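You operate a simulated robot arm through the tools that you are given. There is no shell and no other tool. Be economical: measure what you need, move in short steps, check, and stop when the job is done.

The job below is to be done with a simulated robot arm. You get a single attempt, and the scene is never put back.

JOB
Press the station one program b button three times. Shut the station one drawer. Fetch the stator from the free half of the station one table and set it on the pad on the robot bench. Press the station two program b button two times. Close the station two cabinet door. Turn the step knob to 4. Press the station four reset button two times. Put the housing from the trolley top on the shelf five of the parts rack. Put the gauge ring on the trolley top away on the robot bench. Take the grey end bell from the shelf under the goods bench and put it on the shelf two of the fixture rack. Put the foam pad on the shelf four of the fixture rack away on the pad spot. Switch the tester switch on. Put one of the drip cups from the air bench shelf on the lot card. Open the left cabinet door, fetch the plug housing from the robot bench and set it on the shelf in the drawer cabinet and shut the door again. The order is free. Set down upright: plug housing.

It is judged by the outcome, as a careful person would: the job done as asked, and still so three seconds after it is handed in. It fails if anything else is knocked over, pushed out of place, dropped, spilled or broken.

ROBOT AND FRAMES
A 7-joint arm with a two-finger parallel gripper on a trunk, on a base that drives. Base frame: it is fixed to the floor where the robot stands at the start and does not move with it; the origin is under the middle of the robot, x ahead of it, y to its left, z up. Lengths are in m, angles in degrees, forces in N, time in s.
With the tool pointing down near the work surface it reaches from about 0.1 to 0.52 m from the robot's upright axis, wherever it stands. Its first joint turns from -166.0 to 166.0 degrees. Places, roughly: drip cup (6x6x6 cm) [1.8, -0.3, 0.4]; foam pad (15x12x4 cm) [3.7, 0.2, 1.2]; gauge ring [2.5, -2.75, 0.75]; grey end bell (10x8x3 cm) [3, -0.9, 0.3]; housing (5x5x3 cm) [2.5, -2.8, 0.9]; left cabinet door [3.1, 2.4, 0.3]; lot card [2.75, -1, 0.75]; pad (20x14x1 cm) [1.4, 2.5, 0.8]; pad spot (16x13 cm) [0.58, -2.14, 0.82]; plug housing (9x3x4 cm) [2.5, 2.2, 0.8]; robot bench [1.8, 2.1, 0.8]; shelf five of the parts rack [1.6, -2.7, 1.6]; shelf in the drawer cabinet [3.4, 2.5, 0.3]; shelf two of the fixture rack [3.7, 0.4, 0.5]; station four reset button [-3.1, 1.4, 1.3]; station one drawer [0.7, -0.2, 0.7]; station one program b button [0.9, 0.1, 1.4]; station two cabinet door [-0.5, 0.4, 0.4]; station two program b button [-0.5, 0.6, 1.4]; stator [0.5, 0, 1]; step knob [-2, 0.6, 0.8]; tester switch [3, -0.8, 0.9]. Payload 1.57 kg.
The TCP is the grasp point between the finger pads, 0.03 m short of the fingertips. In the tool frame z runs along the fingers and y along their closing line. Largest opening 0.11 m; finger width 0.024, thickness 0.012; the body of the gripper, 0.048 by 0.112 m, starts 0.078 m behind the TCP.
Orientation is told as [roll, pitch, yaw] about the base's x, y, z axes, in that order, counted from this pose: with the fingers straight down and closing along the base's y, the tool's x points along the base's -x, its y along +y and its z along -z.

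CONTROLS
- The arm moves only by the tool move_arm. Its arguments are lists of equal length, an entry for each row: "claw": the gripper command, from -1 (shut) to 1 (fully open), values between in proportion; "travel": the shift along the tool's x, y, z in units of 25 mm (1.0 is 25 mm), a list of three; "rot": the turn, a rotation vector about the tool's x, y, z in units of 5 degrees (1.0 is 5 degrees), a list of three. In form: {"claw": [claw, ...], "travel": [[x, y, z], ...], "rot": [[wx, wy, wz], ...]}. A call has 1 to 12 rows; each row shifts and turns the commanded pose from where the row before left it, along the tool's axes as they then stand. A call with a number of a shift or a turn outside -1 to 1 is refused whole. A row lasts 0.2 s, in which the tool goes at most 0.05 m and 8.6 degrees; a call with a longer step from one row to the next is refused whole, and so is a gripper value outside its range. A pose out of reach is approached as far as the arm can. The call stops where the force on the tool passes 40 N (or 10 N more than at its start, if that is more) or the arm is blocked; 0.2 s more then pass. Each finger travels about 0.045 m/s and halts on what it meets, pressing with about 43 N; the grip force reading is that of the motor and also rises with nothing between the fingers. The clock runs only during rows and for 0.2 s after the last one: add rows that do not move to give the fingers time. It gives the time, the measured TCP pose, the force on the tool (base axes), the opening and the grip force at its end, in the units of the frame above (readings bear some noise), with the torque about the TCP (base axes, N m) and any sound that the robot's microphone picked up.
- Cameras (640 x 400 px; columns grow to the right, rows downward): "scene" is now at [-0.047, 0.2077, 1.4848]; the picture's right is [0.97, -0.23, 0.00], its down [-0.22, -0.91, -0.36] and it looks along [0.08, 0.35, -0.93] (base axes); focal length 214 px, centre (320, 200). "wrist" rides on the gripper at [0.07, 0.016, -0.141] in the tool frame; the picture's right is [-0.23, 0.97, 0.00], its down [-0.86, -0.20, -0.48] and it looks along [-0.47, -0.11, 0.88] (tool axes); focal length 222 px, centre (320, 200).
- snapshot(camera): a new picture of that camera. No time passes.
- lift_body(by): slides the trunk up (or, below 0, down) by that many m; the arm and the scene camera ride with it, the base frame stays. It gives what a move gives, with no picture.
- roll_base(legs): drives the robot by 1 to 6 legs, each [ahead, turn to the left] in m and degrees, along the robot's own axes; the way and the turn of a leg run together, so that a leg with both is an arc; at most 1.5 m and 180 degrees a leg. The arm and the cameras ride along, it lands a little off, and it stops where it bumps. It gives what a move gives.
- aim_head(pan, tilt): turns the head with the scene camera to pan (to the left, within 155 degrees either way) and tilt (down, from -29 to 69), counted from straight ahead of the robot. It gives what a move gives.
- locate(camera, pixels): for up to 12 pixels [column, row] of the newest picture of that camera ("zoom" is the newest enlarged one), the place [x, y, z] in the base frame of the surface seen there, good to about 0.002 m. No time passes.
- close_up(camera, box): a new picture of the part [left, top, right, bottom] of that camera's present view, enlarged. No time passes.
- close_job(): hands the job in; it is judged then, once.

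Work in short steps. Measure before you move; look again where a grasp or a placing could have gone wrong, and mend it. You have 371 turns and 316 pictures in all, those below and enlarged ones among them. Open the gripper and draw the arm clear of the work before you hand the job in, unless the task says otherwise; then end with one line.

The tools are called after "Emit:" as name(argument=value, ...) on one line, values as JSON. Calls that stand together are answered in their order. move_arm: Moves the arm, as the interface text tells. Its arguments: {"type":"object","properties":{"claw":{"type":"array","items":{"type":"number"}},"travel":{"type":"array","items":{"type":"array","items":{"type":"number"}}},"rot":{"type":"array","items":{"type":"array","items":{"type":"number"}}}},"required":["claw","travel","rot"]} The other tools are called the same way: lift_body (by) slides the trunk up or down; roll_base (legs) drives the base; aim_head (pan, tilt) turns the head that bears the scene camera; snapshot (camera) takes a picture; locate (camera, pixels) gives the place of the surface under pixels of a picture; close_up (camera, box) takes an enlarged picture of a part of a camera's view; close_job () hands the job in.

At the start:

```text
clock: 0.0
ee_pos: [0.2395, 0.3362, 0.9996]
tcp_rot: [0.0, 0.0, 0.0]
ft_force: [-0.4, 0.3, -0.3]
wrist_torque: [0.03, 0.02, 0.0]
finger_gap: 0.1098
grip_force: 0.1
trunk travel left (down, up): [-0.45, 0.14]
robot x, y, heading: [-0.0008, -0.0, 0.2]
head pan, tilt: [76.6, 68.8]
```

scene: 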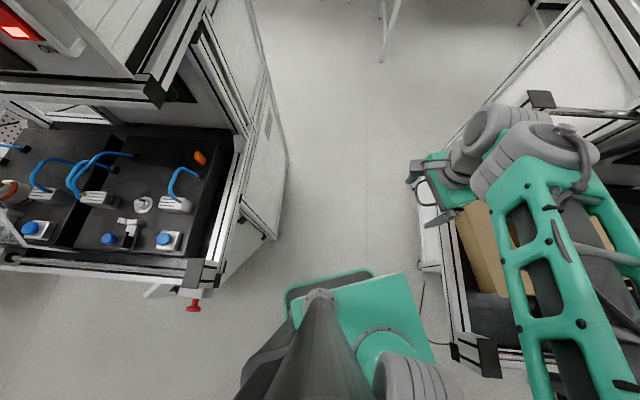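
wrist: 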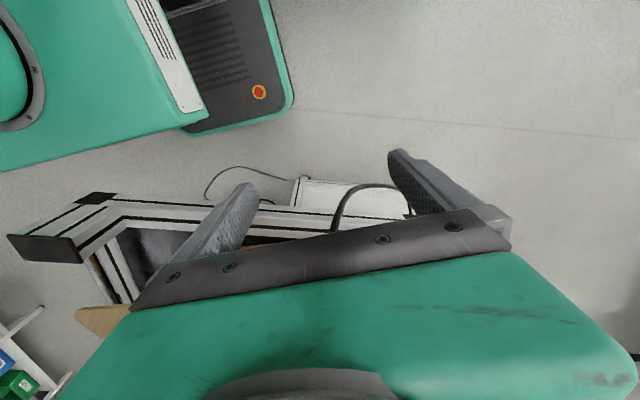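

The scene camera looks to the left of the robot; I first look straight ahead at station one to see the button, the drawer and the stator.

Emit:
aim_head(pan=0, tilt=25)

Emit:
snapshot(camera="scene")

```text
clock: 1.5
ee_pos: [0.2394, 0.3354, 0.9995]
tcp_rot: [0.0, 0.0, 0.1]
ft_force: [-1.0, 0.4, 0.7]
wrist_torque: [0.0, 0.02, 0.01]
finger_gap: 0.1102
grip_force: 0.0
trunk travel left (down, up): [-0.45, 0.14]
robot x, y, heading: [0.0014, -0.0016, -0.1]
head pan, tilt: [0.0, 25.0]
```

```text
313 pictures are left
```

scene: 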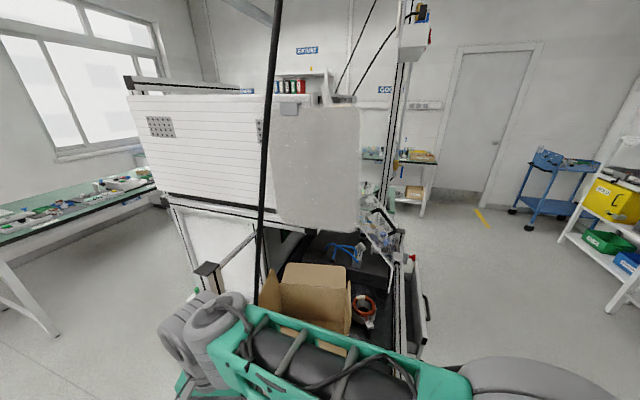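

The station stands ahead with a carton and the stator (orange ring at about (365,308)) on it. I locate key points and look at more directions.

Emit:
locate(camera="scene", pixels=[[365, 300], [365, 318], [340, 300], [410, 320], [426, 310], [378, 220], [320, 180], [330, 245], [210, 270], [375, 345], [400, 270], [562, 160]])

Emit:
close_up(camera="scene", box=[260, 180, 460, 380])

Emit:
aim_head(pan=-60, tilt=25)

Emit:
snapshot(camera="scene")

Emit:
aim_head(pan=60, tilt=25)

Emit:
snapshot(camera="scene")

Emit:
aim_head(pan=150, tilt=25)

Emit:
snapshot(camera="scene")

Emit:
aim_head(pan=-130, tilt=25)

Emit:
snapshot(camera="scene")

```text
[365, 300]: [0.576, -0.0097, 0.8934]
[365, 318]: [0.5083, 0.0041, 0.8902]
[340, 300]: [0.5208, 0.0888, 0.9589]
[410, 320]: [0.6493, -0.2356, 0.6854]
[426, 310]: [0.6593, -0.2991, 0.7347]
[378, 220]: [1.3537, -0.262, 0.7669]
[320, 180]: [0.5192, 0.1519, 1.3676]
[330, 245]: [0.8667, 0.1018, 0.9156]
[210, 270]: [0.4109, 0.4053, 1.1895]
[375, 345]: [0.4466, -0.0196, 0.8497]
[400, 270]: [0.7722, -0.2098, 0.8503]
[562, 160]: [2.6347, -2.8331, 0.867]
```

```text
2.00 times, centred on (360, 280) of scene
```

zoom: 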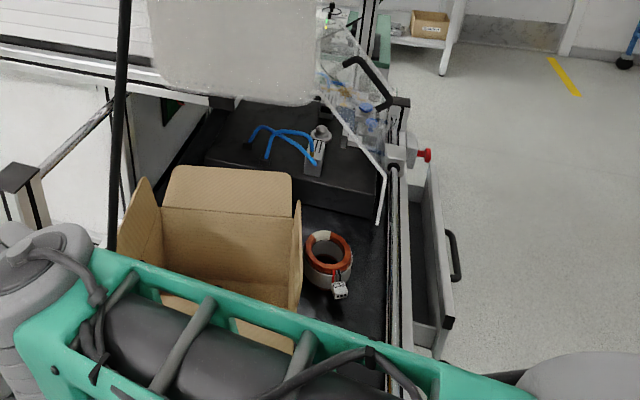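

```text
clock: 2.8
ee_pos: [0.2386, 0.3361, 1.0006]
tcp_rot: [0.1, 0.0, -0.1]
ft_force: [0.6, -0.3, -0.4]
wrist_torque: [-0.01, 0.03, -0.01]
finger_gap: 0.1098
grip_force: 0.0
trunk travel left (down, up): [-0.45, 0.14]
robot x, y, heading: [0.0032, 0.0017, -0.2]
head pan, tilt: [-60.0, 25.0]
```

```text
311 pictures are left
```

scene: 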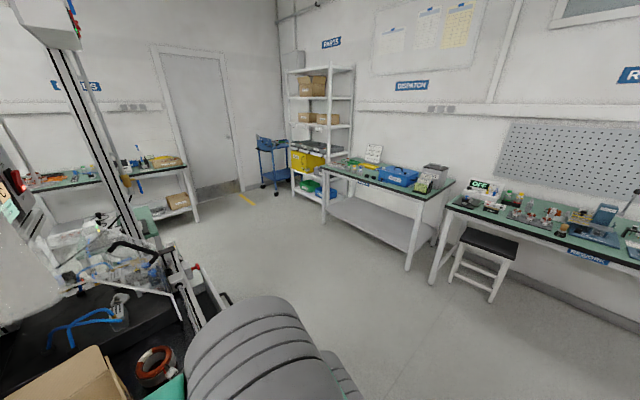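

```text
clock: 4.8
ee_pos: [0.2404, 0.3361, 0.9992]
tcp_rot: [0.0, 0.0, 0.0]
ft_force: [-0.9, -0.4, 0.2]
wrist_torque: [0.0, -0.01, -0.01]
finger_gap: 0.1102
grip_force: 0.0
trunk travel left (down, up): [-0.45, 0.14]
robot x, y, heading: [-0.0017, 0.0029, 0.1]
head pan, tilt: [60.0, 25.0]
```

```text
310 pictures are left
```

scene: 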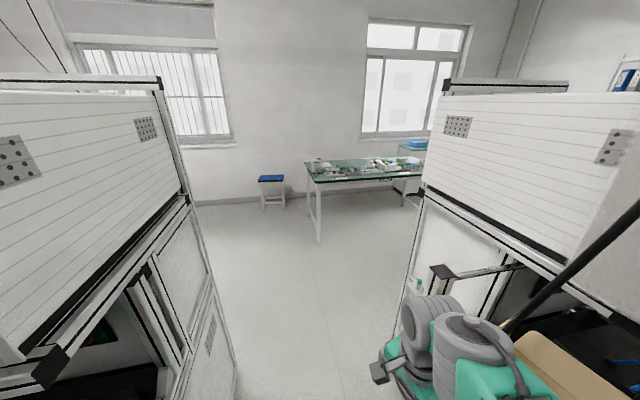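

```text
clock: 6.4
ee_pos: [0.2388, 0.3373, 1.0004]
tcp_rot: [-0.1, -0.1, 0.0]
ft_force: [-0.1, 0.5, -0.3]
wrist_torque: [0.02, -0.03, 0.01]
finger_gap: 0.11
grip_force: 0.0
trunk travel left (down, up): [-0.45, 0.14]
robot x, y, heading: [-0.0015, 0.0004, 0.2]
head pan, tilt: [150.0, 25.0]
```

```text
309 pictures are left
```

scene: 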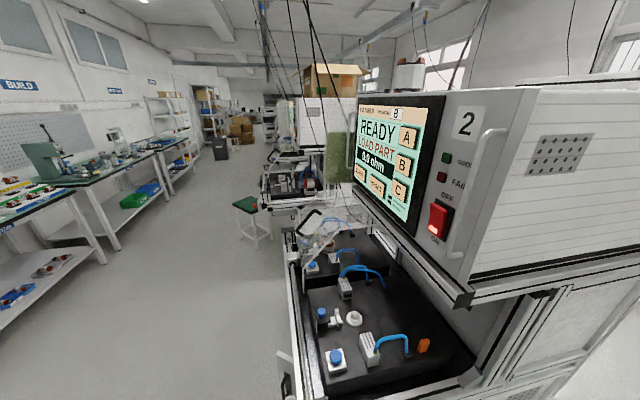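

```text
clock: 10.3
ee_pos: [0.2396, 0.3371, 1.0008]
tcp_rot: [-0.1, 0.0, -0.1]
ft_force: [-0.1, -0.5, -0.4]
wrist_torque: [0.03, -0.01, -0.01]
finger_gap: 0.1101
grip_force: 0.2
trunk travel left (down, up): [-0.45, 0.14]
robot x, y, heading: [-0.0019, -0.0002, 0.1]
head pan, tilt: [-130.0, 25.0]
```

```text
308 pictures are left
```

scene: 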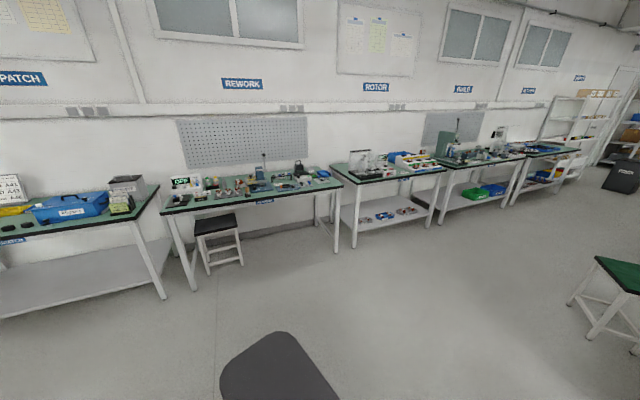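

Stations' fronts face -y. Before turning I check the clearance in the aisle: look downward on both sides.

Emit:
aim_head(pan=110, tilt=60)

Emit:
snapshot(camera="scene")

Emit:
locate(camera="scene", pixels=[[320, 200], [300, 100], [250, 250], [200, 300], [400, 250], [350, 350], [150, 200], [450, 150], [100, 100], [280, 330]])

Emit:
aim_head(pan=-30, tilt=65)

Emit:
snapshot(camera="scene")

Emit:
locate(camera="scene", pixels=[[320, 200], [300, 100], [250, 250], [200, 300], [400, 250], [350, 350], [150, 200], [450, 150], [100, 100], [280, 330]])

```text
clock: 13.7
ee_pos: [0.2403, 0.3367, 0.9996]
tcp_rot: [0.0, 0.0, 0.0]
ft_force: [0.3, -0.2, -0.5]
wrist_torque: [0.04, 0.03, -0.01]
finger_gap: 0.1102
grip_force: 0.0
trunk travel left (down, up): [-0.45, 0.14]
robot x, y, heading: [-0.0042, -0.0008, -0.2]
head pan, tilt: [110.0, 60.0]
```

```text
307 pictures are left
```

scene: 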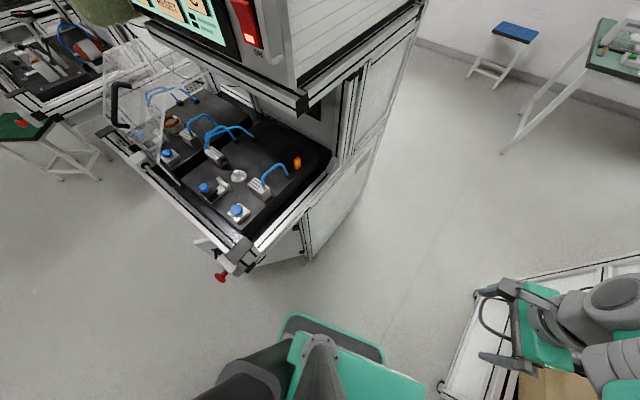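

```text
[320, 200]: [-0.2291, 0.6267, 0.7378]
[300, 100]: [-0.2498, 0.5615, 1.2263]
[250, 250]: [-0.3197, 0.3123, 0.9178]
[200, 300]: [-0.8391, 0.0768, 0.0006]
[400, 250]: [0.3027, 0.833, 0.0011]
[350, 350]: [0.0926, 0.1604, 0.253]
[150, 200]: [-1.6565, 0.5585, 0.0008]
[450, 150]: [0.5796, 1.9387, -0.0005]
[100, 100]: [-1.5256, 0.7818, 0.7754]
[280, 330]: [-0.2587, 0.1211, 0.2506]
```

```text
clock: 15.9
ee_pos: [0.2401, 0.3364, 0.9992]
tcp_rot: [0.1, 0.0, 0.0]
ft_force: [0.4, 0.9, -0.3]
wrist_torque: [-0.02, 0.04, 0.03]
finger_gap: 0.1099
grip_force: 0.0
trunk travel left (down, up): [-0.45, 0.14]
robot x, y, heading: [-0.0021, -0.0019, 0.2]
head pan, tilt: [-30.0, 65.0]
```

```text
306 pictures are left
```

scene: 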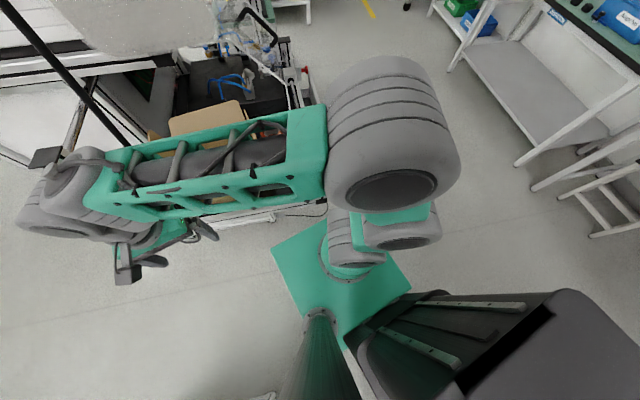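

```text
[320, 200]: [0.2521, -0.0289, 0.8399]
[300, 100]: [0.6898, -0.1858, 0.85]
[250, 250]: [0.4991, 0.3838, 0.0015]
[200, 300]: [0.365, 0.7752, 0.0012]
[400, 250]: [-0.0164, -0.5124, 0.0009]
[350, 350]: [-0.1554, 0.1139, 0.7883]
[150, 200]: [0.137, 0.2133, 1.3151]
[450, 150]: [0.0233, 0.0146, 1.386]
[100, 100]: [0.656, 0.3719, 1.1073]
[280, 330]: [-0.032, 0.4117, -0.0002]
```

The wrist is the outermost part (r≈0.41 m), so I tuck it in a little and raise the trunk before turning in the aisle.

Emit:
move_arm(claw=[-1, -1, -1, -1, -1, -1], travel=[[0.6, -0.7, -0.5], [0.6, -0.7, -0.5], [0.6, -0.7, -0.5], [0.6, -0.7, -0.5], [0.6, -0.7, -0.5], [0.6, -0.7, -0.5]], rot=[[0, 0, 0], [0, 0, 0], [0, 0, 0], [0, 0, 0], [0, 0, 0], [0, 0, 0]])

Emit:
lift_body(by=0.1)

Emit:
roll_base(legs=[[0, -90]])

Emit:
roll_base(legs=[[0.75, 0]])

```text
clock: 17.3
ee_pos: [0.1505, 0.2302, 1.0752]
tcp_rot: [0.0, 0.0, 0.0]
ft_force: [0.4, 0.1, -0.1]
wrist_torque: [-0.04, 0.0, -0.02]
finger_gap: 0.0
grip_force: 7.9
trunk travel left (down, up): [-0.45, 0.14]
robot x, y, heading: [-0.0039, 0.0029, 0.1]
head pan, tilt: [-30.0, 65.0]
```

```text
clock: 18.6
ee_pos: [0.15, 0.2318, 1.1754]
tcp_rot: [0.0, 0.0, 0.0]
ft_force: [0.1, 0.2, -0.4]
wrist_torque: [-0.04, 0.02, 0.02]
finger_gap: 0.0001
grip_force: 20.8
trunk travel left (down, up): [-0.55, 0.04]
robot x, y, heading: [0.0046, 0.0026, -0.2]
head pan, tilt: [-30.0, 65.0]
```

```text
clock: 22.9
ee_pos: [0.2311, -0.1507, 1.1753]
tcp_rot: [0.0, 0.0, -90.2]
ft_force: [0.0, 0.5, 0.0]
wrist_torque: [-0.02, 0.01, 0.02]
finger_gap: 0.0001
grip_force: 21.4
trunk travel left (down, up): [-0.55, 0.04]
robot x, y, heading: [0.0, -0.0001, -90.3]
head pan, tilt: [-30.0, 65.0]
```

```text
clock: 27.0
ee_pos: [0.2242, -0.9223, 1.1753]
tcp_rot: [0.0, 0.0, -90.7]
ft_force: [-0.1, -0.2, -0.5]
wrist_torque: [-0.01, 0.05, 0.01]
finger_gap: 0.0
grip_force: 21.5
trunk travel left (down, up): [-0.55, 0.04]
robot x, y, heading: [-0.0066, -0.7654, -90.9]
head pan, tilt: [-30.0, 65.0]
```

Now I drive in front of station one and face it.

Emit:
roll_base(legs=[[0, 90.9], [0.75, 0], [0, 90]])

Emit:
aim_head(pan=0, tilt=20)

Emit:
snapshot(camera="scene")

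Emit:
aim_head(pan=0, tilt=60)

Emit:
snapshot(camera="scene")

```text
clock: 38.9
ee_pos: [0.4955, -0.5961, 1.1746]
tcp_rot: [-0.1, 0.0, 94.9]
ft_force: [-0.1, 0.4, 0.3]
wrist_torque: [-0.01, 0.0, 0.0]
finger_gap: 0.0001
grip_force: 21.4
trunk travel left (down, up): [-0.55, 0.04]
robot x, y, heading: [0.7353, -0.7264, 94.9]
head pan, tilt: [-30.0, 65.0]
```

```text
clock: 40.0
ee_pos: [0.4965, -0.5948, 1.1752]
tcp_rot: [0.0, 0.0, 94.8]
ft_force: [-0.1, -0.3, -0.1]
wrist_torque: [0.02, 0.0, 0.02]
finger_gap: 0.0
grip_force: 21.5
trunk travel left (down, up): [-0.55, 0.04]
robot x, y, heading: [0.7393, -0.7223, 94.7]
head pan, tilt: [0.0, 20.0]
```

```text
305 pictures are left
```

scene: 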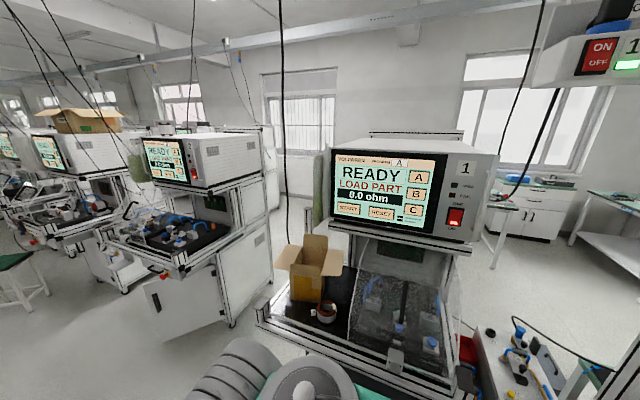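

```text
clock: 41.1
ee_pos: [0.4958, -0.594, 1.1749]
tcp_rot: [0.0, 0.0, 94.8]
ft_force: [-0.4, -0.2, -0.1]
wrist_torque: [0.0, 0.05, 0.02]
finger_gap: 0.0
grip_force: 21.6
trunk travel left (down, up): [-0.55, 0.04]
robot x, y, heading: [0.7368, -0.726, 95.0]
head pan, tilt: [0.0, 60.0]
```

```text
304 pictures are left
```

scene: 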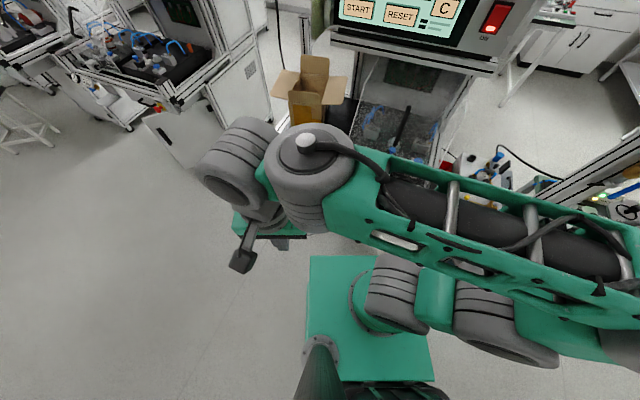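

I measure the arm's extent and the panel's B button. The upper picture showed B at (416,193) with tilt 20.

Emit:
locate(camera="scene", pixels=[[620, 340], [500, 330], [420, 240], [240, 160], [310, 270], [430, 370], [600, 200], [445, 8]])

Emit:
aim_head(pan=0, tilt=20)

Emit:
close_up(camera="scene", box=[310, 120, 510, 245])

Emit:
locate(camera="scene", pixels=[[416, 193], [416, 176], [416, 210], [405, 193], [427, 193], [328, 312], [260, 305], [420, 380]])

```text
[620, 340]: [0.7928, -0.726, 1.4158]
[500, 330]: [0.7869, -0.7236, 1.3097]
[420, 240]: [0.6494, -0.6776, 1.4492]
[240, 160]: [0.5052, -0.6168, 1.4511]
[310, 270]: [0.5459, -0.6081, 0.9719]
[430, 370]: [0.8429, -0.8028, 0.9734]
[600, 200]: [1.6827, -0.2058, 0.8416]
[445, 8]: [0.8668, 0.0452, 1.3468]
```

```text
clock: 42.2
ee_pos: [0.4944, -0.5955, 1.1751]
tcp_rot: [-0.1, -0.1, 94.8]
ft_force: [-0.3, 0.3, -0.3]
wrist_torque: [-0.01, 0.01, -0.01]
finger_gap: 0.0002
grip_force: 21.0
trunk travel left (down, up): [-0.55, 0.04]
robot x, y, heading: [0.7368, -0.7291, 95.0]
head pan, tilt: [0.0, 20.0]
```

```text
3.20 times, centred on (410, 182) of scene
```

zoom: 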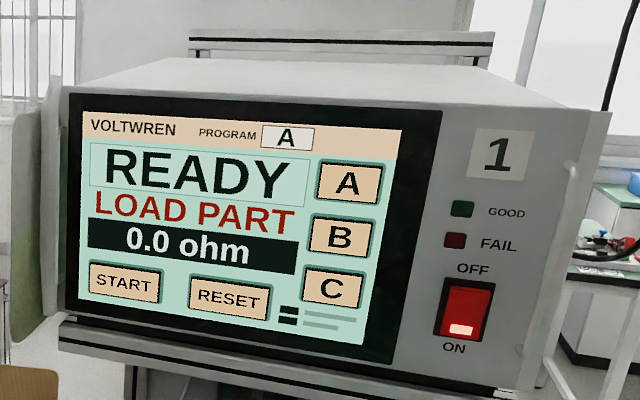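

```text
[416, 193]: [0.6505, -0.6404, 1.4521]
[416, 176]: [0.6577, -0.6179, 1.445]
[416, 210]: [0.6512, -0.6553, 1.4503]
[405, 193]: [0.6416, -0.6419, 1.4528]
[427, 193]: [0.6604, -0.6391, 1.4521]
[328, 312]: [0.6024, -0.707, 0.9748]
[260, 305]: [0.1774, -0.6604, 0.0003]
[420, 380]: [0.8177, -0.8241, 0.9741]
```

Locate from the enlarged picture instead.

Emit:
locate(camera="zoom", pixels=[[340, 234], [320, 225], [360, 250], [130, 200], [400, 300], [466, 300], [70, 320], [500, 380]])

Emit:
snapshot(camera="scene")

Emit:
locate(camera="scene", pixels=[[326, 310], [328, 318], [310, 265], [290, 320], [465, 380], [410, 365], [430, 330], [470, 250]])

```text
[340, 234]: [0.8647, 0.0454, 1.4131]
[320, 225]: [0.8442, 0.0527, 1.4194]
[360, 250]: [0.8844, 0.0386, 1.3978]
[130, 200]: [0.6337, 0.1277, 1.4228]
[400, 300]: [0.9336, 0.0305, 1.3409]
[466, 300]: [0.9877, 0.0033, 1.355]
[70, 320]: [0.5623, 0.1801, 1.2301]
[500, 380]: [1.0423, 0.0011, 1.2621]
```

```text
302 pictures are left
```

scene: 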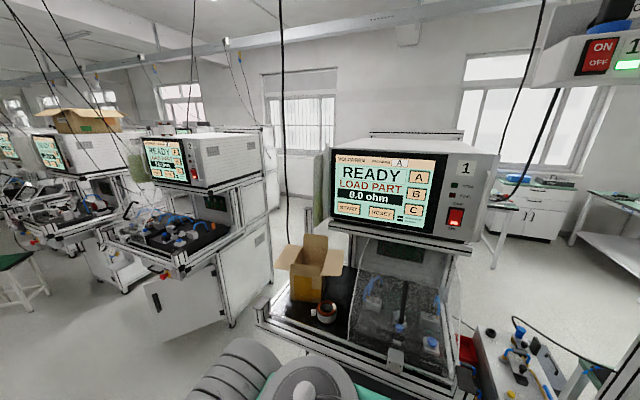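

```text
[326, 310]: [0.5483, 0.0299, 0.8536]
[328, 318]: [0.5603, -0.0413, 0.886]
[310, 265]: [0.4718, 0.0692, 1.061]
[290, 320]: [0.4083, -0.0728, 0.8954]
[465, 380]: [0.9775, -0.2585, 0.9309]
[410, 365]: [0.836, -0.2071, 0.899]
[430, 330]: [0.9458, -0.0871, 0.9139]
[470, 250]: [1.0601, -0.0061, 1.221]
```

I look with the wrist camera and from the head panned right for the drawer.

Emit:
snapshot(camera="wrist")

Emit:
aim_head(pan=15, tilt=45)

Emit:
snapshot(camera="scene")

```text
301 pictures are left
```

wrist: 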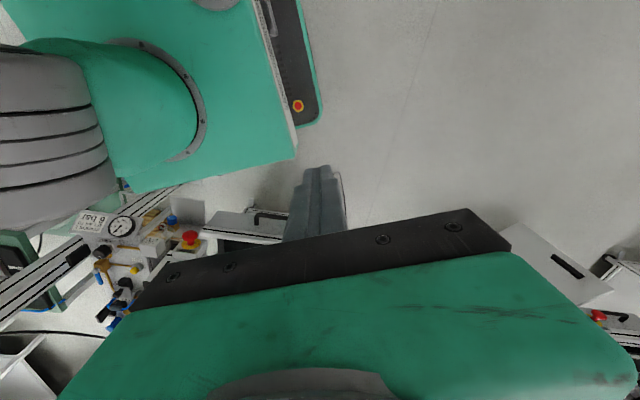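

```text
clock: 43.1
ee_pos: [0.4953, -0.595, 1.175]
tcp_rot: [0.0, 0.0, 94.8]
ft_force: [-0.1, 0.0, -0.6]
wrist_torque: [0.04, 0.0, -0.02]
finger_gap: 0.0
grip_force: 21.3
trunk travel left (down, up): [-0.55, 0.04]
robot x, y, heading: [0.7396, -0.7261, 94.6]
head pan, tilt: [15.0, 45.0]
```

```text
300 pictures are left
```

scene: 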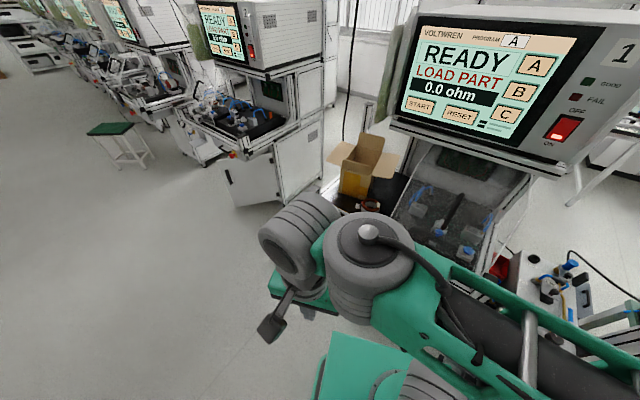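

The wrist picture shows the drawer face with its handle at (268,214). I measure it.

Emit:
close_up(camera="wrist", box=[190, 180, 310, 260])

Emit:
locate(camera="wrist", pixels=[[215, 213], [240, 215], [268, 213], [250, 234], [240, 228], [280, 238], [213, 228], [190, 240], [80, 255], [160, 225]])

```text
5.00 times, centred on (250, 220) of wrist
```

zoom: 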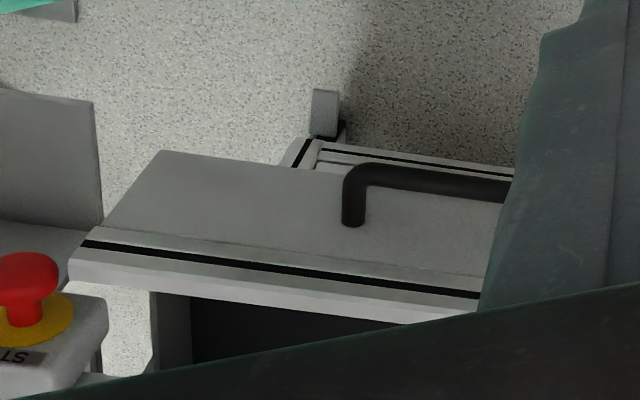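

```text
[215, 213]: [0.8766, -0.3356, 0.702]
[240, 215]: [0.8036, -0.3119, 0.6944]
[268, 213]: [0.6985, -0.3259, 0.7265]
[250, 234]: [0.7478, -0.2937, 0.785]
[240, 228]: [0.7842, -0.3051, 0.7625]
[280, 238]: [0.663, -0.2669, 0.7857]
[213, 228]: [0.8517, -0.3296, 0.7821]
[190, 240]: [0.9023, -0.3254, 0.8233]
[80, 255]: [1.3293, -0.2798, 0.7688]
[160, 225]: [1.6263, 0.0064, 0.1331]
```

The drawer face (top z≈0.785, handle z≈0.727) stands about 0.105 m out, and the station is turned by -18°. I turn the base to heading 72° and lower the trunk to push the drawer with a horizontal tool.

Emit:
roll_base(legs=[[0, -22.8]])

Emit:
move_arm(claw=[-1, -1, -1, -1, -1, -1, -1, -1, -1], travel=[[0, 0, 0], [0, 0, 0], [0, 0, 0], [0, 0, 0], [0, 0, 0], [0, 0, 0], [0, 0, 0], [0, 0, 0], [0, 0, 0]], rot=[[0, -1, 0], [0, -1, 0], [0, -1, 0], [0, -1, 0], [0, -1, 0], [0, -1, 0], [0, -1, 0], [0, -1, 0], [0, -1, 0]])

Emit:
move_arm(claw=[-1, -1, -1, -1, -1, -1, -1, -1, -1], travel=[[0, 0, 0], [0, 0, 0], [0, 0, 0], [0, 0, 0], [0, 0, 0], [0, 0, 0], [0, 0, 0], [0, 0, 0], [0, 0, 0]], rot=[[0, -1, 0], [0, -1, 0], [0, -1, 0], [0, -1, 0], [0, -1, 0], [0, -1, 0], [0, -1, 0], [0, -1, 0], [0, -1, 0]])

Emit:
aim_head(pan=20, tilt=50)

Emit:
snapshot(camera="scene")

```text
clock: 44.7
ee_pos: [0.5655, -0.5118, 1.1764]
tcp_rot: [0.0, 0.0, 71.9]
ft_force: [0.5, 1.0, -0.6]
wrist_torque: [0.03, -0.04, -0.01]
finger_gap: 0.0
grip_force: 21.3
trunk travel left (down, up): [-0.55, 0.04]
robot x, y, heading: [0.7403, -0.7265, 72.0]
head pan, tilt: [15.0, 45.0]
```

```text
clock: 46.2
ee_pos: [0.5912, -0.4784, 1.1919]
tcp_rot: [5.7, -30.2, 58.2]
ft_force: [0.0, -0.1, -0.4]
wrist_torque: [0.01, 0.01, 0.0]
finger_gap: 0.0
grip_force: 21.1
out of reach, approached as far as the arm can: row 7
trunk travel left (down, up): [-0.55, 0.04]
robot x, y, heading: [0.737, -0.726, 71.5]
head pan, tilt: [15.0, 45.0]
stopped in row 7: the arm was blocked; the commanded pose is now the measured one
```

```text
clock: 47.3
ee_pos: [0.6114, -0.438, 1.1499]
tcp_rot: [11.0, -48.2, 43.9]
ft_force: [-0.1, 0.8, 0.6]
wrist_torque: [-0.01, -0.02, 0.02]
finger_gap: 0.0
grip_force: 21.6
out of reach, approached as far as the arm can: row 1, 2, 3, 4, 5
trunk travel left (down, up): [-0.55, 0.04]
robot x, y, heading: [0.737, -0.7262, 71.7]
head pan, tilt: [15.0, 45.0]
stopped in row 5: the arm was blocked; the commanded pose is now the measured one
```

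```text
clock: 48.0
ee_pos: [0.6122, -0.4366, 1.1493]
tcp_rot: [11.0, -48.3, 43.9]
ft_force: [-1.0, 0.5, 0.2]
wrist_torque: [-0.03, -0.01, -0.03]
finger_gap: 0.0
grip_force: 21.7
trunk travel left (down, up): [-0.55, 0.04]
robot x, y, heading: [0.7351, -0.7246, 71.7]
head pan, tilt: [20.0, 50.0]
```

```text
298 pictures are left
```

scene: 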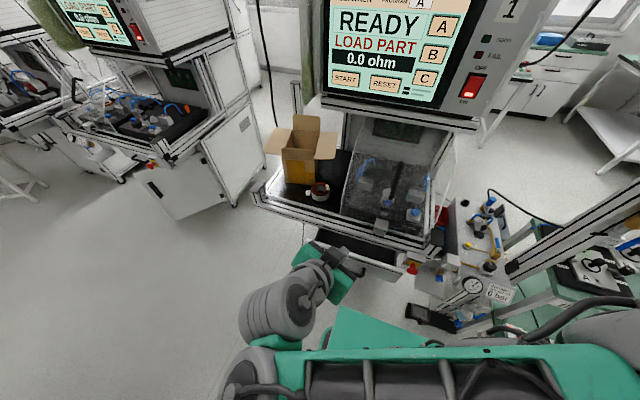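

The wrist has no room that close. I back off 0.2 m, extend the tool forward, then turn it to horizontal.

Emit:
roll_base(legs=[[-0.2, 0]])

Emit:
move_arm(claw=[-1, -1, -1, -1, -1, -1, -1, -1, -1], travel=[[-0.703, 0.404, 0.884], [-0.703, 0.404, 0.884], [-0.703, 0.404, 0.884], [-0.703, 0.404, 0.884], [-0.703, 0.404, 0.884], [-0.703, 0.404, 0.884], [-0.703, 0.404, 0.884], [-0.703, 0.404, 0.884], [-0.703, 0.404, 0.884]], rot=[[0, 0, 0], [0, 0, 0], [0, 0, 0], [0, 0, 0], [0, 0, 0], [0, 0, 0], [0, 0, 0], [0, 0, 0], [0, 0, 0]])

Emit:
move_arm(claw=[-1, -1, -1, -1, -1, -1, -1, -1, -1], travel=[[0, 0, 0], [0, 0, 0], [0, 0, 0], [0, 0, 0], [0, 0, 0], [0, 0, 0], [0, 0, 0], [0, 0, 0], [0, 0, 0]], rot=[[-0.363, -0.875, -0.311], [-0.363, -0.875, -0.311], [-0.363, -0.875, -0.311], [-0.363, -0.875, -0.311], [-0.363, -0.875, -0.311], [-0.363, -0.875, -0.311], [-0.363, -0.875, -0.311], [-0.363, -0.875, -0.311], [-0.363, -0.875, -0.311]])

```text
clock: 49.6
ee_pos: [0.5484, -0.627, 1.1503]
tcp_rot: [11.1, -48.3, 43.8]
ft_force: [0.2, 0.0, -1.1]
wrist_torque: [0.02, -0.02, 0.0]
finger_gap: 0.0001
grip_force: 21.5
trunk travel left (down, up): [-0.55, 0.04]
robot x, y, heading: [0.6803, -0.9139, 71.9]
head pan, tilt: [20.0, 50.0]
```

```text
clock: 51.6
ee_pos: [0.6327, -0.3681, 1.1471]
tcp_rot: [11.0, -48.2, 43.7]
ft_force: [0.3, -1.0, 0.4]
wrist_torque: [0.0, -0.01, -0.02]
finger_gap: 0.0002
grip_force: 21.1
trunk travel left (down, up): [-0.55, 0.04]
robot x, y, heading: [0.6759, -0.9157, 71.6]
head pan, tilt: [20.0, 50.0]
```

```text
clock: 53.6
ee_pos: [0.633, -0.369, 1.1491]
tcp_rot: [102.2, -89.9, -30.4]
ft_force: [-0.2, 0.5, 0.1]
wrist_torque: [0.0, 0.01, 0.03]
finger_gap: 0.0
grip_force: 21.0
trunk travel left (down, up): [-0.55, 0.04]
robot x, y, heading: [0.6798, -0.916, 72.0]
head pan, tilt: [20.0, 50.0]
```

Tool is horizontal. I lower the trunk so the fingertips stand above the drawer handle, at z≈0.76, and look.

Emit:
lift_body(by=-0.389)

Emit:
aim_head(pan=10, tilt=45)

Emit:
snapshot(camera="scene")

```text
clock: 57.3
ee_pos: [0.6323, -0.3698, 0.7604]
tcp_rot: [59.5, -89.9, 12.3]
ft_force: [0.0, -0.1, -0.2]
wrist_torque: [0.01, 0.05, -0.04]
finger_gap: 0.0
grip_force: 21.0
trunk travel left (down, up): [-0.161, 0.429]
robot x, y, heading: [0.6758, -0.9153, 71.8]
head pan, tilt: [20.0, 50.0]
```

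```text
clock: 58.0
ee_pos: [0.6322, -0.3695, 0.76]
tcp_rot: [58.8, -89.9, 12.9]
ft_force: [0.1, -0.2, 0.2]
wrist_torque: [0.02, 0.02, 0.0]
finger_gap: 0.0
grip_force: 21.6
trunk travel left (down, up): [-0.161, 0.429]
robot x, y, heading: [0.676, -0.9159, 71.8]
head pan, tilt: [10.0, 45.0]
```

```text
297 pictures are left
```

scene: 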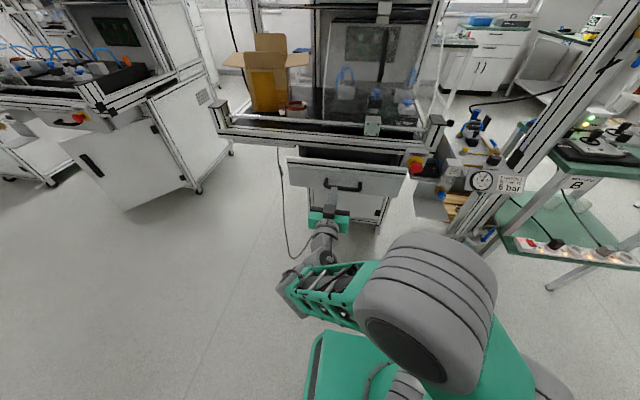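

Good view: drawer face from (288,157) to (408,175), handle at (343,186), gripper at (330,205). I measure.

Emit:
close_up(camera="scene", box=[270, 120, 430, 240])

Emit:
locate(camera="scene", pixels=[[290, 158], [292, 182], [405, 175], [398, 198], [343, 184], [340, 170], [330, 188], [342, 193]])

```text
3.33 times, centred on (350, 180) of scene
```

zoom: 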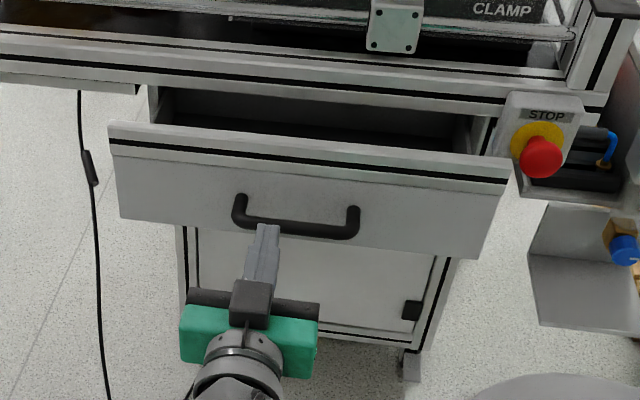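

```text
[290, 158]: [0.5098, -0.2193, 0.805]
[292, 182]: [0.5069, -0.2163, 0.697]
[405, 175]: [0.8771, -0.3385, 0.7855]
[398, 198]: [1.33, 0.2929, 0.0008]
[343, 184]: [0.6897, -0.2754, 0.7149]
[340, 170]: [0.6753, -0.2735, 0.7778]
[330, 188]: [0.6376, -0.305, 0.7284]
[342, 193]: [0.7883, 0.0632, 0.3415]
```

I push forward along the tool axis.

Emit:
move_arm(claw=[-1, -1, -1, -1, -1, -1, -1, -1], travel=[[0, -0.3, 0.7], [0, -0.3, 0.7], [0, -0.3, 0.7], [0, 0, 0.7], [0, 0, 0.7], [0, 0, 0.7], [0, 0, 0.7], [0, 0, 0.7]], rot=[[0, 0, 0], [0, 0, 0], [0, 0, 0], [0, 0, 0], [0, 0, 0], [0, 0, 0], [0, 0, 0], [0, 0, 0]])

Emit:
snapshot(camera="scene")

```text
clock: 59.8
ee_pos: [0.6961, -0.2423, 0.7613]
tcp_rot: [74.3, -89.9, -2.4]
ft_force: [0.3, -0.4, -0.2]
wrist_torque: [-0.01, 0.01, -0.03]
finger_gap: 0.0002
grip_force: 21.3
trunk travel left (down, up): [-0.161, 0.429]
robot x, y, heading: [0.6744, -0.9183, 71.9]
head pan, tilt: [10.0, 45.0]
```

```text
295 pictures are left
```

scene: 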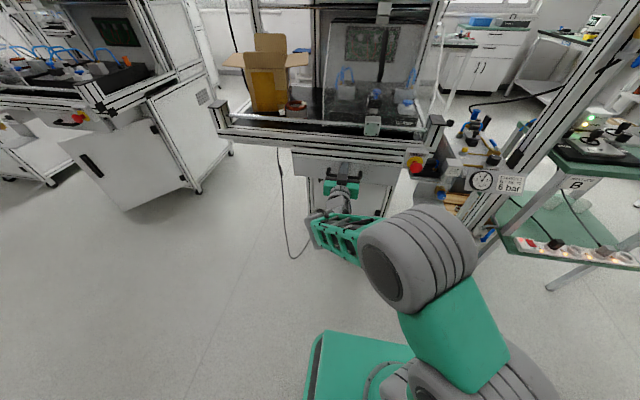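

The drawer slides easily; I push on until it stops.

Emit:
move_arm(claw=[-1, -1, -1, -1, -1, -1, -1, -1], travel=[[0, 0, 0.4], [0, 0, 0.4], [0, 0, 0.4], [0, 0, 0.4], [0, 0, 0.4], [0, 0, 0.4], [0, 0, 0.4], [0, 0, 0.4]], rot=[[0, 0, 0], [0, 0, 0], [0, 0, 0], [0, 0, 0], [0, 0, 0], [0, 0, 0], [0, 0, 0], [0, 0, 0]])

Emit:
close_up(camera="scene", box=[270, 120, 430, 240])

```text
clock: 61.4
ee_pos: [0.7164, -0.1871, 0.7615]
tcp_rot: [-49.6, -89.9, 121.4]
ft_force: [-2.7, -33.6, 6.5]
wrist_torque: [0.43, -0.04, -0.15]
finger_gap: 0.0
grip_force: 21.0
trunk travel left (down, up): [-0.161, 0.429]
robot x, y, heading: [0.6708, -0.9157, 72.2]
head pan, tilt: [10.0, 45.0]
stopped in row 7: the force on the tool passed its limit at 60 N (the readings are from after the stop); the commanded pose is now the measured one
```

```text
3.33 times, centred on (350, 180) of scene
```

zoom: 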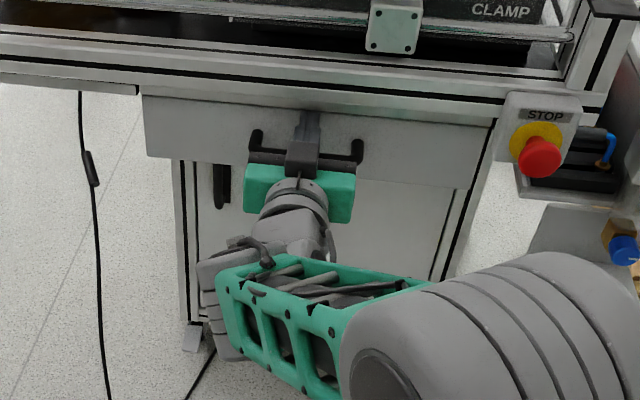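

The drawer is flush. I retract, raise the trunk and lift the tool to button height before driving closer.

Emit:
move_arm(claw=[-1, -1, -1, -1, -1, -1, -1, -1], travel=[[0, 0, -1], [0, 0, -1], [0, 0, -1], [0, 0, -1], [0, 0, -1], [0, 0, -1], [0, 0, -1], [0, 0, -1]], rot=[[0, 0, 0], [0, 0, 0], [0, 0, 0], [0, 0, 0], [0, 0, 0], [0, 0, 0], [0, 0, 0], [0, 0, 0]])

Emit:
lift_body(by=0.425)

Emit:
move_arm(claw=[-1, -1, -1, -1, -1, -1, -1, -1, -1], travel=[[-1, -0.3, 0], [-1, -0.3, 0], [-1, -0.3, 0], [-1, -0.3, 0], [-1, -0.3, 0], [-1, -0.3, 0], [-1, -0.3, 0], [-1, -0.3, 0], [-1, -0.3, 0]], rot=[[0, 0, 0], [0, 0, 0], [0, 0, 0], [0, 0, 0], [0, 0, 0], [0, 0, 0], [0, 0, 0], [0, 0, 0], [0, 0, 0]])

Emit:
roll_base(legs=[[0.3, 0]])

Emit:
aim_head(pan=-10, tilt=20)

Emit:
snapshot(camera="scene")

```text
clock: 63.2
ee_pos: [0.6527, -0.3739, 0.7596]
tcp_rot: [-8.8, -89.7, 80.5]
ft_force: [0.1, -0.8, 0.3]
wrist_torque: [0.02, 0.0, 0.01]
finger_gap: 0.0001
grip_force: 21.1
trunk travel left (down, up): [-0.161, 0.429]
robot x, y, heading: [0.6725, -0.9203, 71.9]
head pan, tilt: [10.0, 45.0]
```

```text
refused: 0.425 is not a number from -0.4 to 0.4
```

```text
clock: 65.2
ee_pos: [0.7191, -0.3944, 0.9842]
tcp_rot: [-15.2, -89.7, 87.0]
ft_force: [0.3, 0.0, -0.3]
wrist_torque: [-0.01, -0.01, -0.01]
finger_gap: 0.0
grip_force: 21.1
trunk travel left (down, up): [-0.161, 0.429]
robot x, y, heading: [0.6799, -0.9181, 71.8]
head pan, tilt: [10.0, 45.0]
```

```text
clock: 66.8
ee_pos: [0.7836, -0.1929, 0.9844]
tcp_rot: [4.0, -89.5, 68.4]
ft_force: [-10.6, -42.8, -1.2]
wrist_torque: [-0.09, -0.3, -0.24]
finger_gap: 0.0001
grip_force: 21.3
trunk travel left (down, up): [-0.161, 0.429]
robot x, y, heading: [0.7464, -0.7115, 72.4]
head pan, tilt: [10.0, 45.0]
stopped in leg 1: the force on the tool passed its limit at 368 N (the readings are from after the stop); the commanded pose is now the measured one
```

```text
clock: 67.7
ee_pos: [0.7833, -0.1929, 0.9839]
tcp_rot: [4.1, -89.5, 68.1]
ft_force: [-16.1, -56.1, -1.5]
wrist_torque: [0.11, 0.31, -0.27]
finger_gap: 0.0003
grip_force: 20.9
trunk travel left (down, up): [-0.161, 0.429]
robot x, y, heading: [0.7408, -0.7058, 71.9]
head pan, tilt: [-10.0, 20.0]
```

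```text
293 pictures are left
```

scene: 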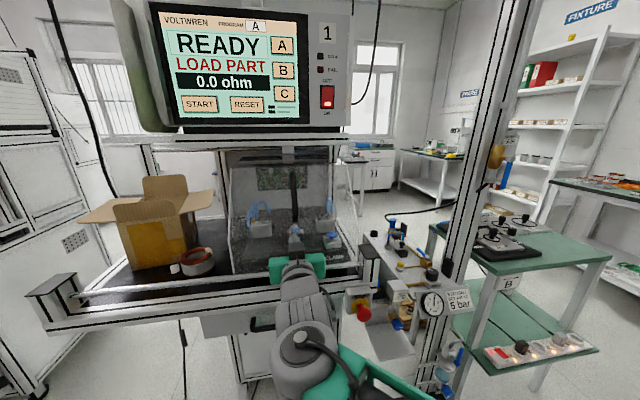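

The lift was refused (limit 0.4 m) and the tool touched the clear guard. I back off at once and inspect.

Emit:
roll_base(legs=[[-0.2, 0]])

Emit:
close_up(camera="scene", box=[180, 130, 420, 320])

```text
clock: 69.3
ee_pos: [0.7245, -0.3767, 0.9824]
tcp_rot: [-1.8, -89.2, 73.9]
ft_force: [-0.3, -0.7, -0.5]
wrist_torque: [0.06, 0.01, 0.02]
finger_gap: 0.0
grip_force: 21.4
trunk travel left (down, up): [-0.161, 0.429]
robot x, y, heading: [0.6848, -0.8934, 72.2]
head pan, tilt: [-10.0, 20.0]
```

```text
2.11 times, centred on (300, 225) of scene
```

zoom: 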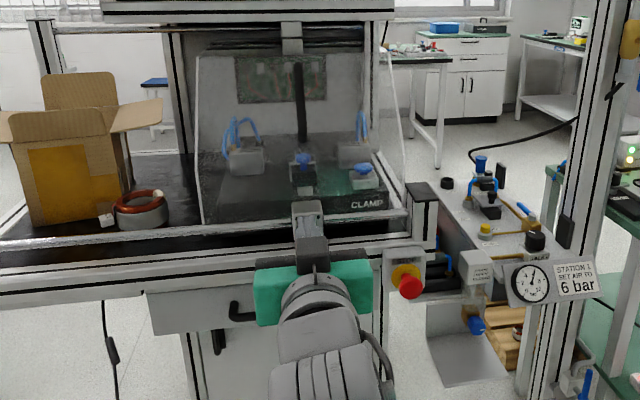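

Nothing seems displaced. Now raise the trunk by 0.4.

Emit:
lift_body(by=0.4)

Emit:
aim_head(pan=-10, tilt=20)

Emit:
snapshot(camera="scene")

```text
clock: 73.1
ee_pos: [0.7244, -0.3768, 1.3814]
tcp_rot: [-1.8, -89.2, 74.0]
ft_force: [-0.2, -0.3, -0.5]
wrist_torque: [0.0, -0.02, 0.0]
finger_gap: 0.0
grip_force: 20.9
trunk travel left (down, up): [-0.561, 0.029]
robot x, y, heading: [0.6849, -0.8957, 72.4]
head pan, tilt: [-10.0, 20.0]
```

```text
clock: 73.7
ee_pos: [0.7244, -0.3766, 1.3816]
tcp_rot: [-1.5, -89.2, 73.7]
ft_force: [0.0, 0.3, 0.3]
wrist_torque: [0.04, -0.02, 0.0]
finger_gap: 0.0003
grip_force: 21.5
trunk travel left (down, up): [-0.561, 0.029]
robot x, y, heading: [0.6857, -0.8952, 72.0]
head pan, tilt: [-10.0, 20.0]
```

```text
291 pictures are left
```

scene: 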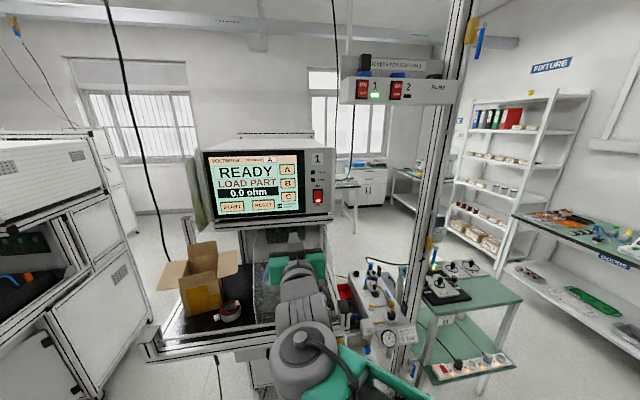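

I raise the tool by 31 mm and drive 0.25 m closer.

Emit:
move_arm(claw=[-1, -1], travel=[[-0.62, -0.07, 0], [-0.62, -0.07, 0]], rot=[[0, 0, 0], [0, 0, 0]])

Emit:
roll_base(legs=[[0.25, 0]])

Emit:
aim_head(pan=-5, tilt=15)

Emit:
snapshot(camera="scene")

Emit:
locate(camera="scene", pixels=[[320, 200]])

```text
clock: 74.3
ee_pos: [0.727, -0.3759, 1.4128]
tcp_rot: [-1.1, -89.2, 73.3]
ft_force: [-0.8, -0.3, 0.4]
wrist_torque: [-0.01, 0.0, 0.01]
finger_gap: 0.0002
grip_force: 21.0
trunk travel left (down, up): [-0.561, 0.029]
robot x, y, heading: [0.6838, -0.8938, 72.2]
head pan, tilt: [-10.0, 20.0]
```

```text
clock: 76.2
ee_pos: [0.8066, -0.1363, 1.4119]
tcp_rot: [-1.7, -89.2, 73.5]
ft_force: [0.1, -0.3, 0.2]
wrist_torque: [0.02, 0.02, 0.03]
finger_gap: 0.0
grip_force: 21.5
trunk travel left (down, up): [-0.561, 0.029]
robot x, y, heading: [0.7617, -0.6565, 72.0]
head pan, tilt: [-10.0, 20.0]
```

```text
clock: 76.8
ee_pos: [0.8081, -0.1351, 1.4131]
tcp_rot: [-1.5, -89.2, 73.4]
ft_force: [0.2, 0.6, -0.1]
wrist_torque: [0.01, 0.01, 0.0]
finger_gap: 0.0002
grip_force: 20.9
trunk travel left (down, up): [-0.561, 0.029]
robot x, y, heading: [0.7592, -0.6551, 71.7]
head pan, tilt: [-5.0, 15.0]
```

```text
290 pictures are left
```

scene: 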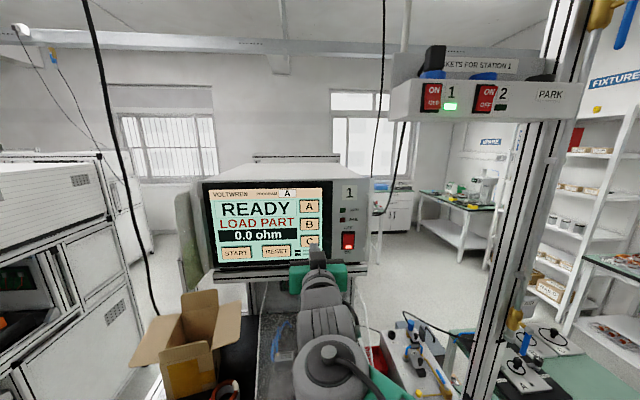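

```text
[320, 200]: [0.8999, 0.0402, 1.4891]
```

B is at (310,224) now. Measure again.

Emit:
locate(camera="scene", pixels=[[310, 224], [310, 206], [300, 224], [319, 224], [310, 230], [310, 240], [220, 200]])

```text
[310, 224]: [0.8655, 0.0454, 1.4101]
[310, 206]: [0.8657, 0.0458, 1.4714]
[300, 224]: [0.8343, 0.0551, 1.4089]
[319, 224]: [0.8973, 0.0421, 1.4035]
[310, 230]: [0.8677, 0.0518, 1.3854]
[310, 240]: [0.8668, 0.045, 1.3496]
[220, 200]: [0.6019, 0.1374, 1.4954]
```

I approach to about 9 mm from the button.

Emit:
move_arm(claw=[-1, -1, -1, -1, -1, -1], travel=[[0, 0, 1], [0, 0, 1], [0, 0, 1], [0, 0, 1], [0, 0, 1], [0, 0, 1]], rot=[[0, 0, 0], [0, 0, 0], [0, 0, 0], [0, 0, 0], [0, 0, 0], [0, 0, 0]])

Emit:
close_up(camera="scene", box=[200, 170, 380, 280])

```text
clock: 78.2
ee_pos: [0.8546, 0.0073, 1.4095]
tcp_rot: [-3.0, -89.2, 74.8]
ft_force: [-0.4, -0.3, -0.9]
wrist_torque: [-0.01, 0.0, -0.03]
finger_gap: 0.0001
grip_force: 20.9
trunk travel left (down, up): [-0.561, 0.029]
robot x, y, heading: [0.7639, -0.6572, 71.6]
head pan, tilt: [-5.0, 15.0]
```

```text
3.56 times, centred on (290, 225) of scene
```

zoom: 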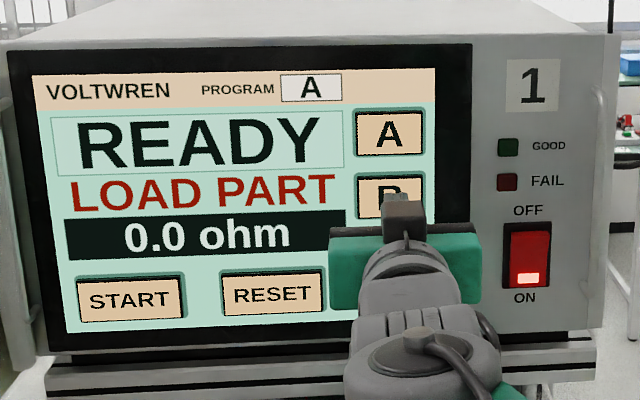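

Tip lies over B. I press gently in small steps and back off once, to learn how it responds.

Emit:
move_arm(claw=[-1, -1, -1, -1, -1], travel=[[0, 0, 0.2], [0, 0, 0.2], [0, 0, 0.1], [0, 0, 0.1], [0, 0, 0.1]], rot=[[0, 0, 0], [0, 0, 0], [0, 0, 0], [0, 0, 0], [0, 0, 0]])

```text
clock: 79.4
ee_pos: [0.8586, 0.022, 1.4106]
tcp_rot: [-2.9, -89.2, 75.0]
ft_force: [-2.6, -12.0, -4.7]
wrist_torque: [0.0, -0.01, -0.05]
finger_gap: 0.0
grip_force: 21.8
trunk travel left (down, up): [-0.561, 0.029]
robot x, y, heading: [0.763, -0.653, 72.0]
head pan, tilt: [-5.0, 15.0]
heard: click
```

Heard a click. Back off and check that one press was registered.

Emit:
move_arm(claw=[-1, -1, -1], travel=[[0, 0, -0.4], [0, 0, -0.4], [0, 0, 0]], rot=[[0, 0, 0], [0, 0, 0], [0, 0, 0]])

Emit:
close_up(camera="scene", box=[200, 170, 380, 280])

```text
clock: 80.2
ee_pos: [0.8536, 0.0051, 1.4106]
tcp_rot: [-1.8, -89.1, 73.8]
ft_force: [-0.4, -0.1, 0.2]
wrist_torque: [-0.04, -0.01, 0.01]
finger_gap: 0.0001
grip_force: 21.3
trunk travel left (down, up): [-0.561, 0.029]
robot x, y, heading: [0.7588, -0.6525, 71.6]
head pan, tilt: [-5.0, 15.0]
```

```text
3.56 times, centred on (290, 225) of scene
```

zoom: 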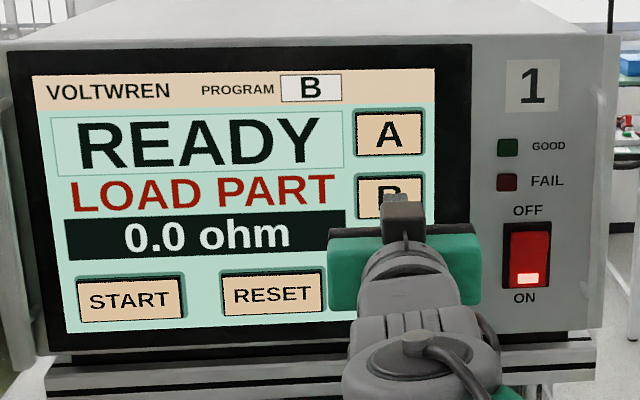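

The program reads B: one press counted. I press two more times, one call each.

Emit:
move_arm(claw=[-1, -1, -1, -1, -1, -1, -1, -1], travel=[[0, 0, 0.3], [0, 0, 0.2], [0, 0, 0.1], [0, 0, 0.1], [0, 0, 0.1], [0, 0, 0], [0, 0, -0.4], [0, 0, -0.4]], rot=[[0, 0, 0], [0, 0, 0], [0, 0, 0], [0, 0, 0], [0, 0, 0], [0, 0, 0], [0, 0, 0], [0, 0, 0]])

Emit:
move_arm(claw=[-1, -1, -1, -1, -1, -1, -1, -1], travel=[[0, 0, 0.3], [0, 0, 0.2], [0, 0, 0.1], [0, 0, 0.1], [0, 0, 0.1], [0, 0, 0], [0, 0, -0.4], [0, 0, -0.4]], rot=[[0, 0, 0], [0, 0, 0], [0, 0, 0], [0, 0, 0], [0, 0, 0], [0, 0, 0], [0, 0, 0], [0, 0, 0]])

```text
clock: 82.0
ee_pos: [0.8547, 0.0034, 1.411]
tcp_rot: [-2.4, -89.2, 74.2]
ft_force: [-0.1, 0.1, -0.2]
wrist_torque: [0.03, -0.02, 0.02]
finger_gap: 0.0002
grip_force: 21.4
trunk travel left (down, up): [-0.561, 0.029]
robot x, y, heading: [0.7606, -0.6548, 72.1]
head pan, tilt: [-5.0, 15.0]
heard: click
```

```text
clock: 83.8
ee_pos: [0.8541, 0.0034, 1.411]
tcp_rot: [-2.0, -89.2, 73.9]
ft_force: [-0.5, 0.3, 0.6]
wrist_torque: [0.02, 0.0, -0.01]
finger_gap: 0.0002
grip_force: 21.3
trunk travel left (down, up): [-0.561, 0.029]
robot x, y, heading: [0.7602, -0.6582, 71.7]
head pan, tilt: [-5.0, 15.0]
heard: click
```

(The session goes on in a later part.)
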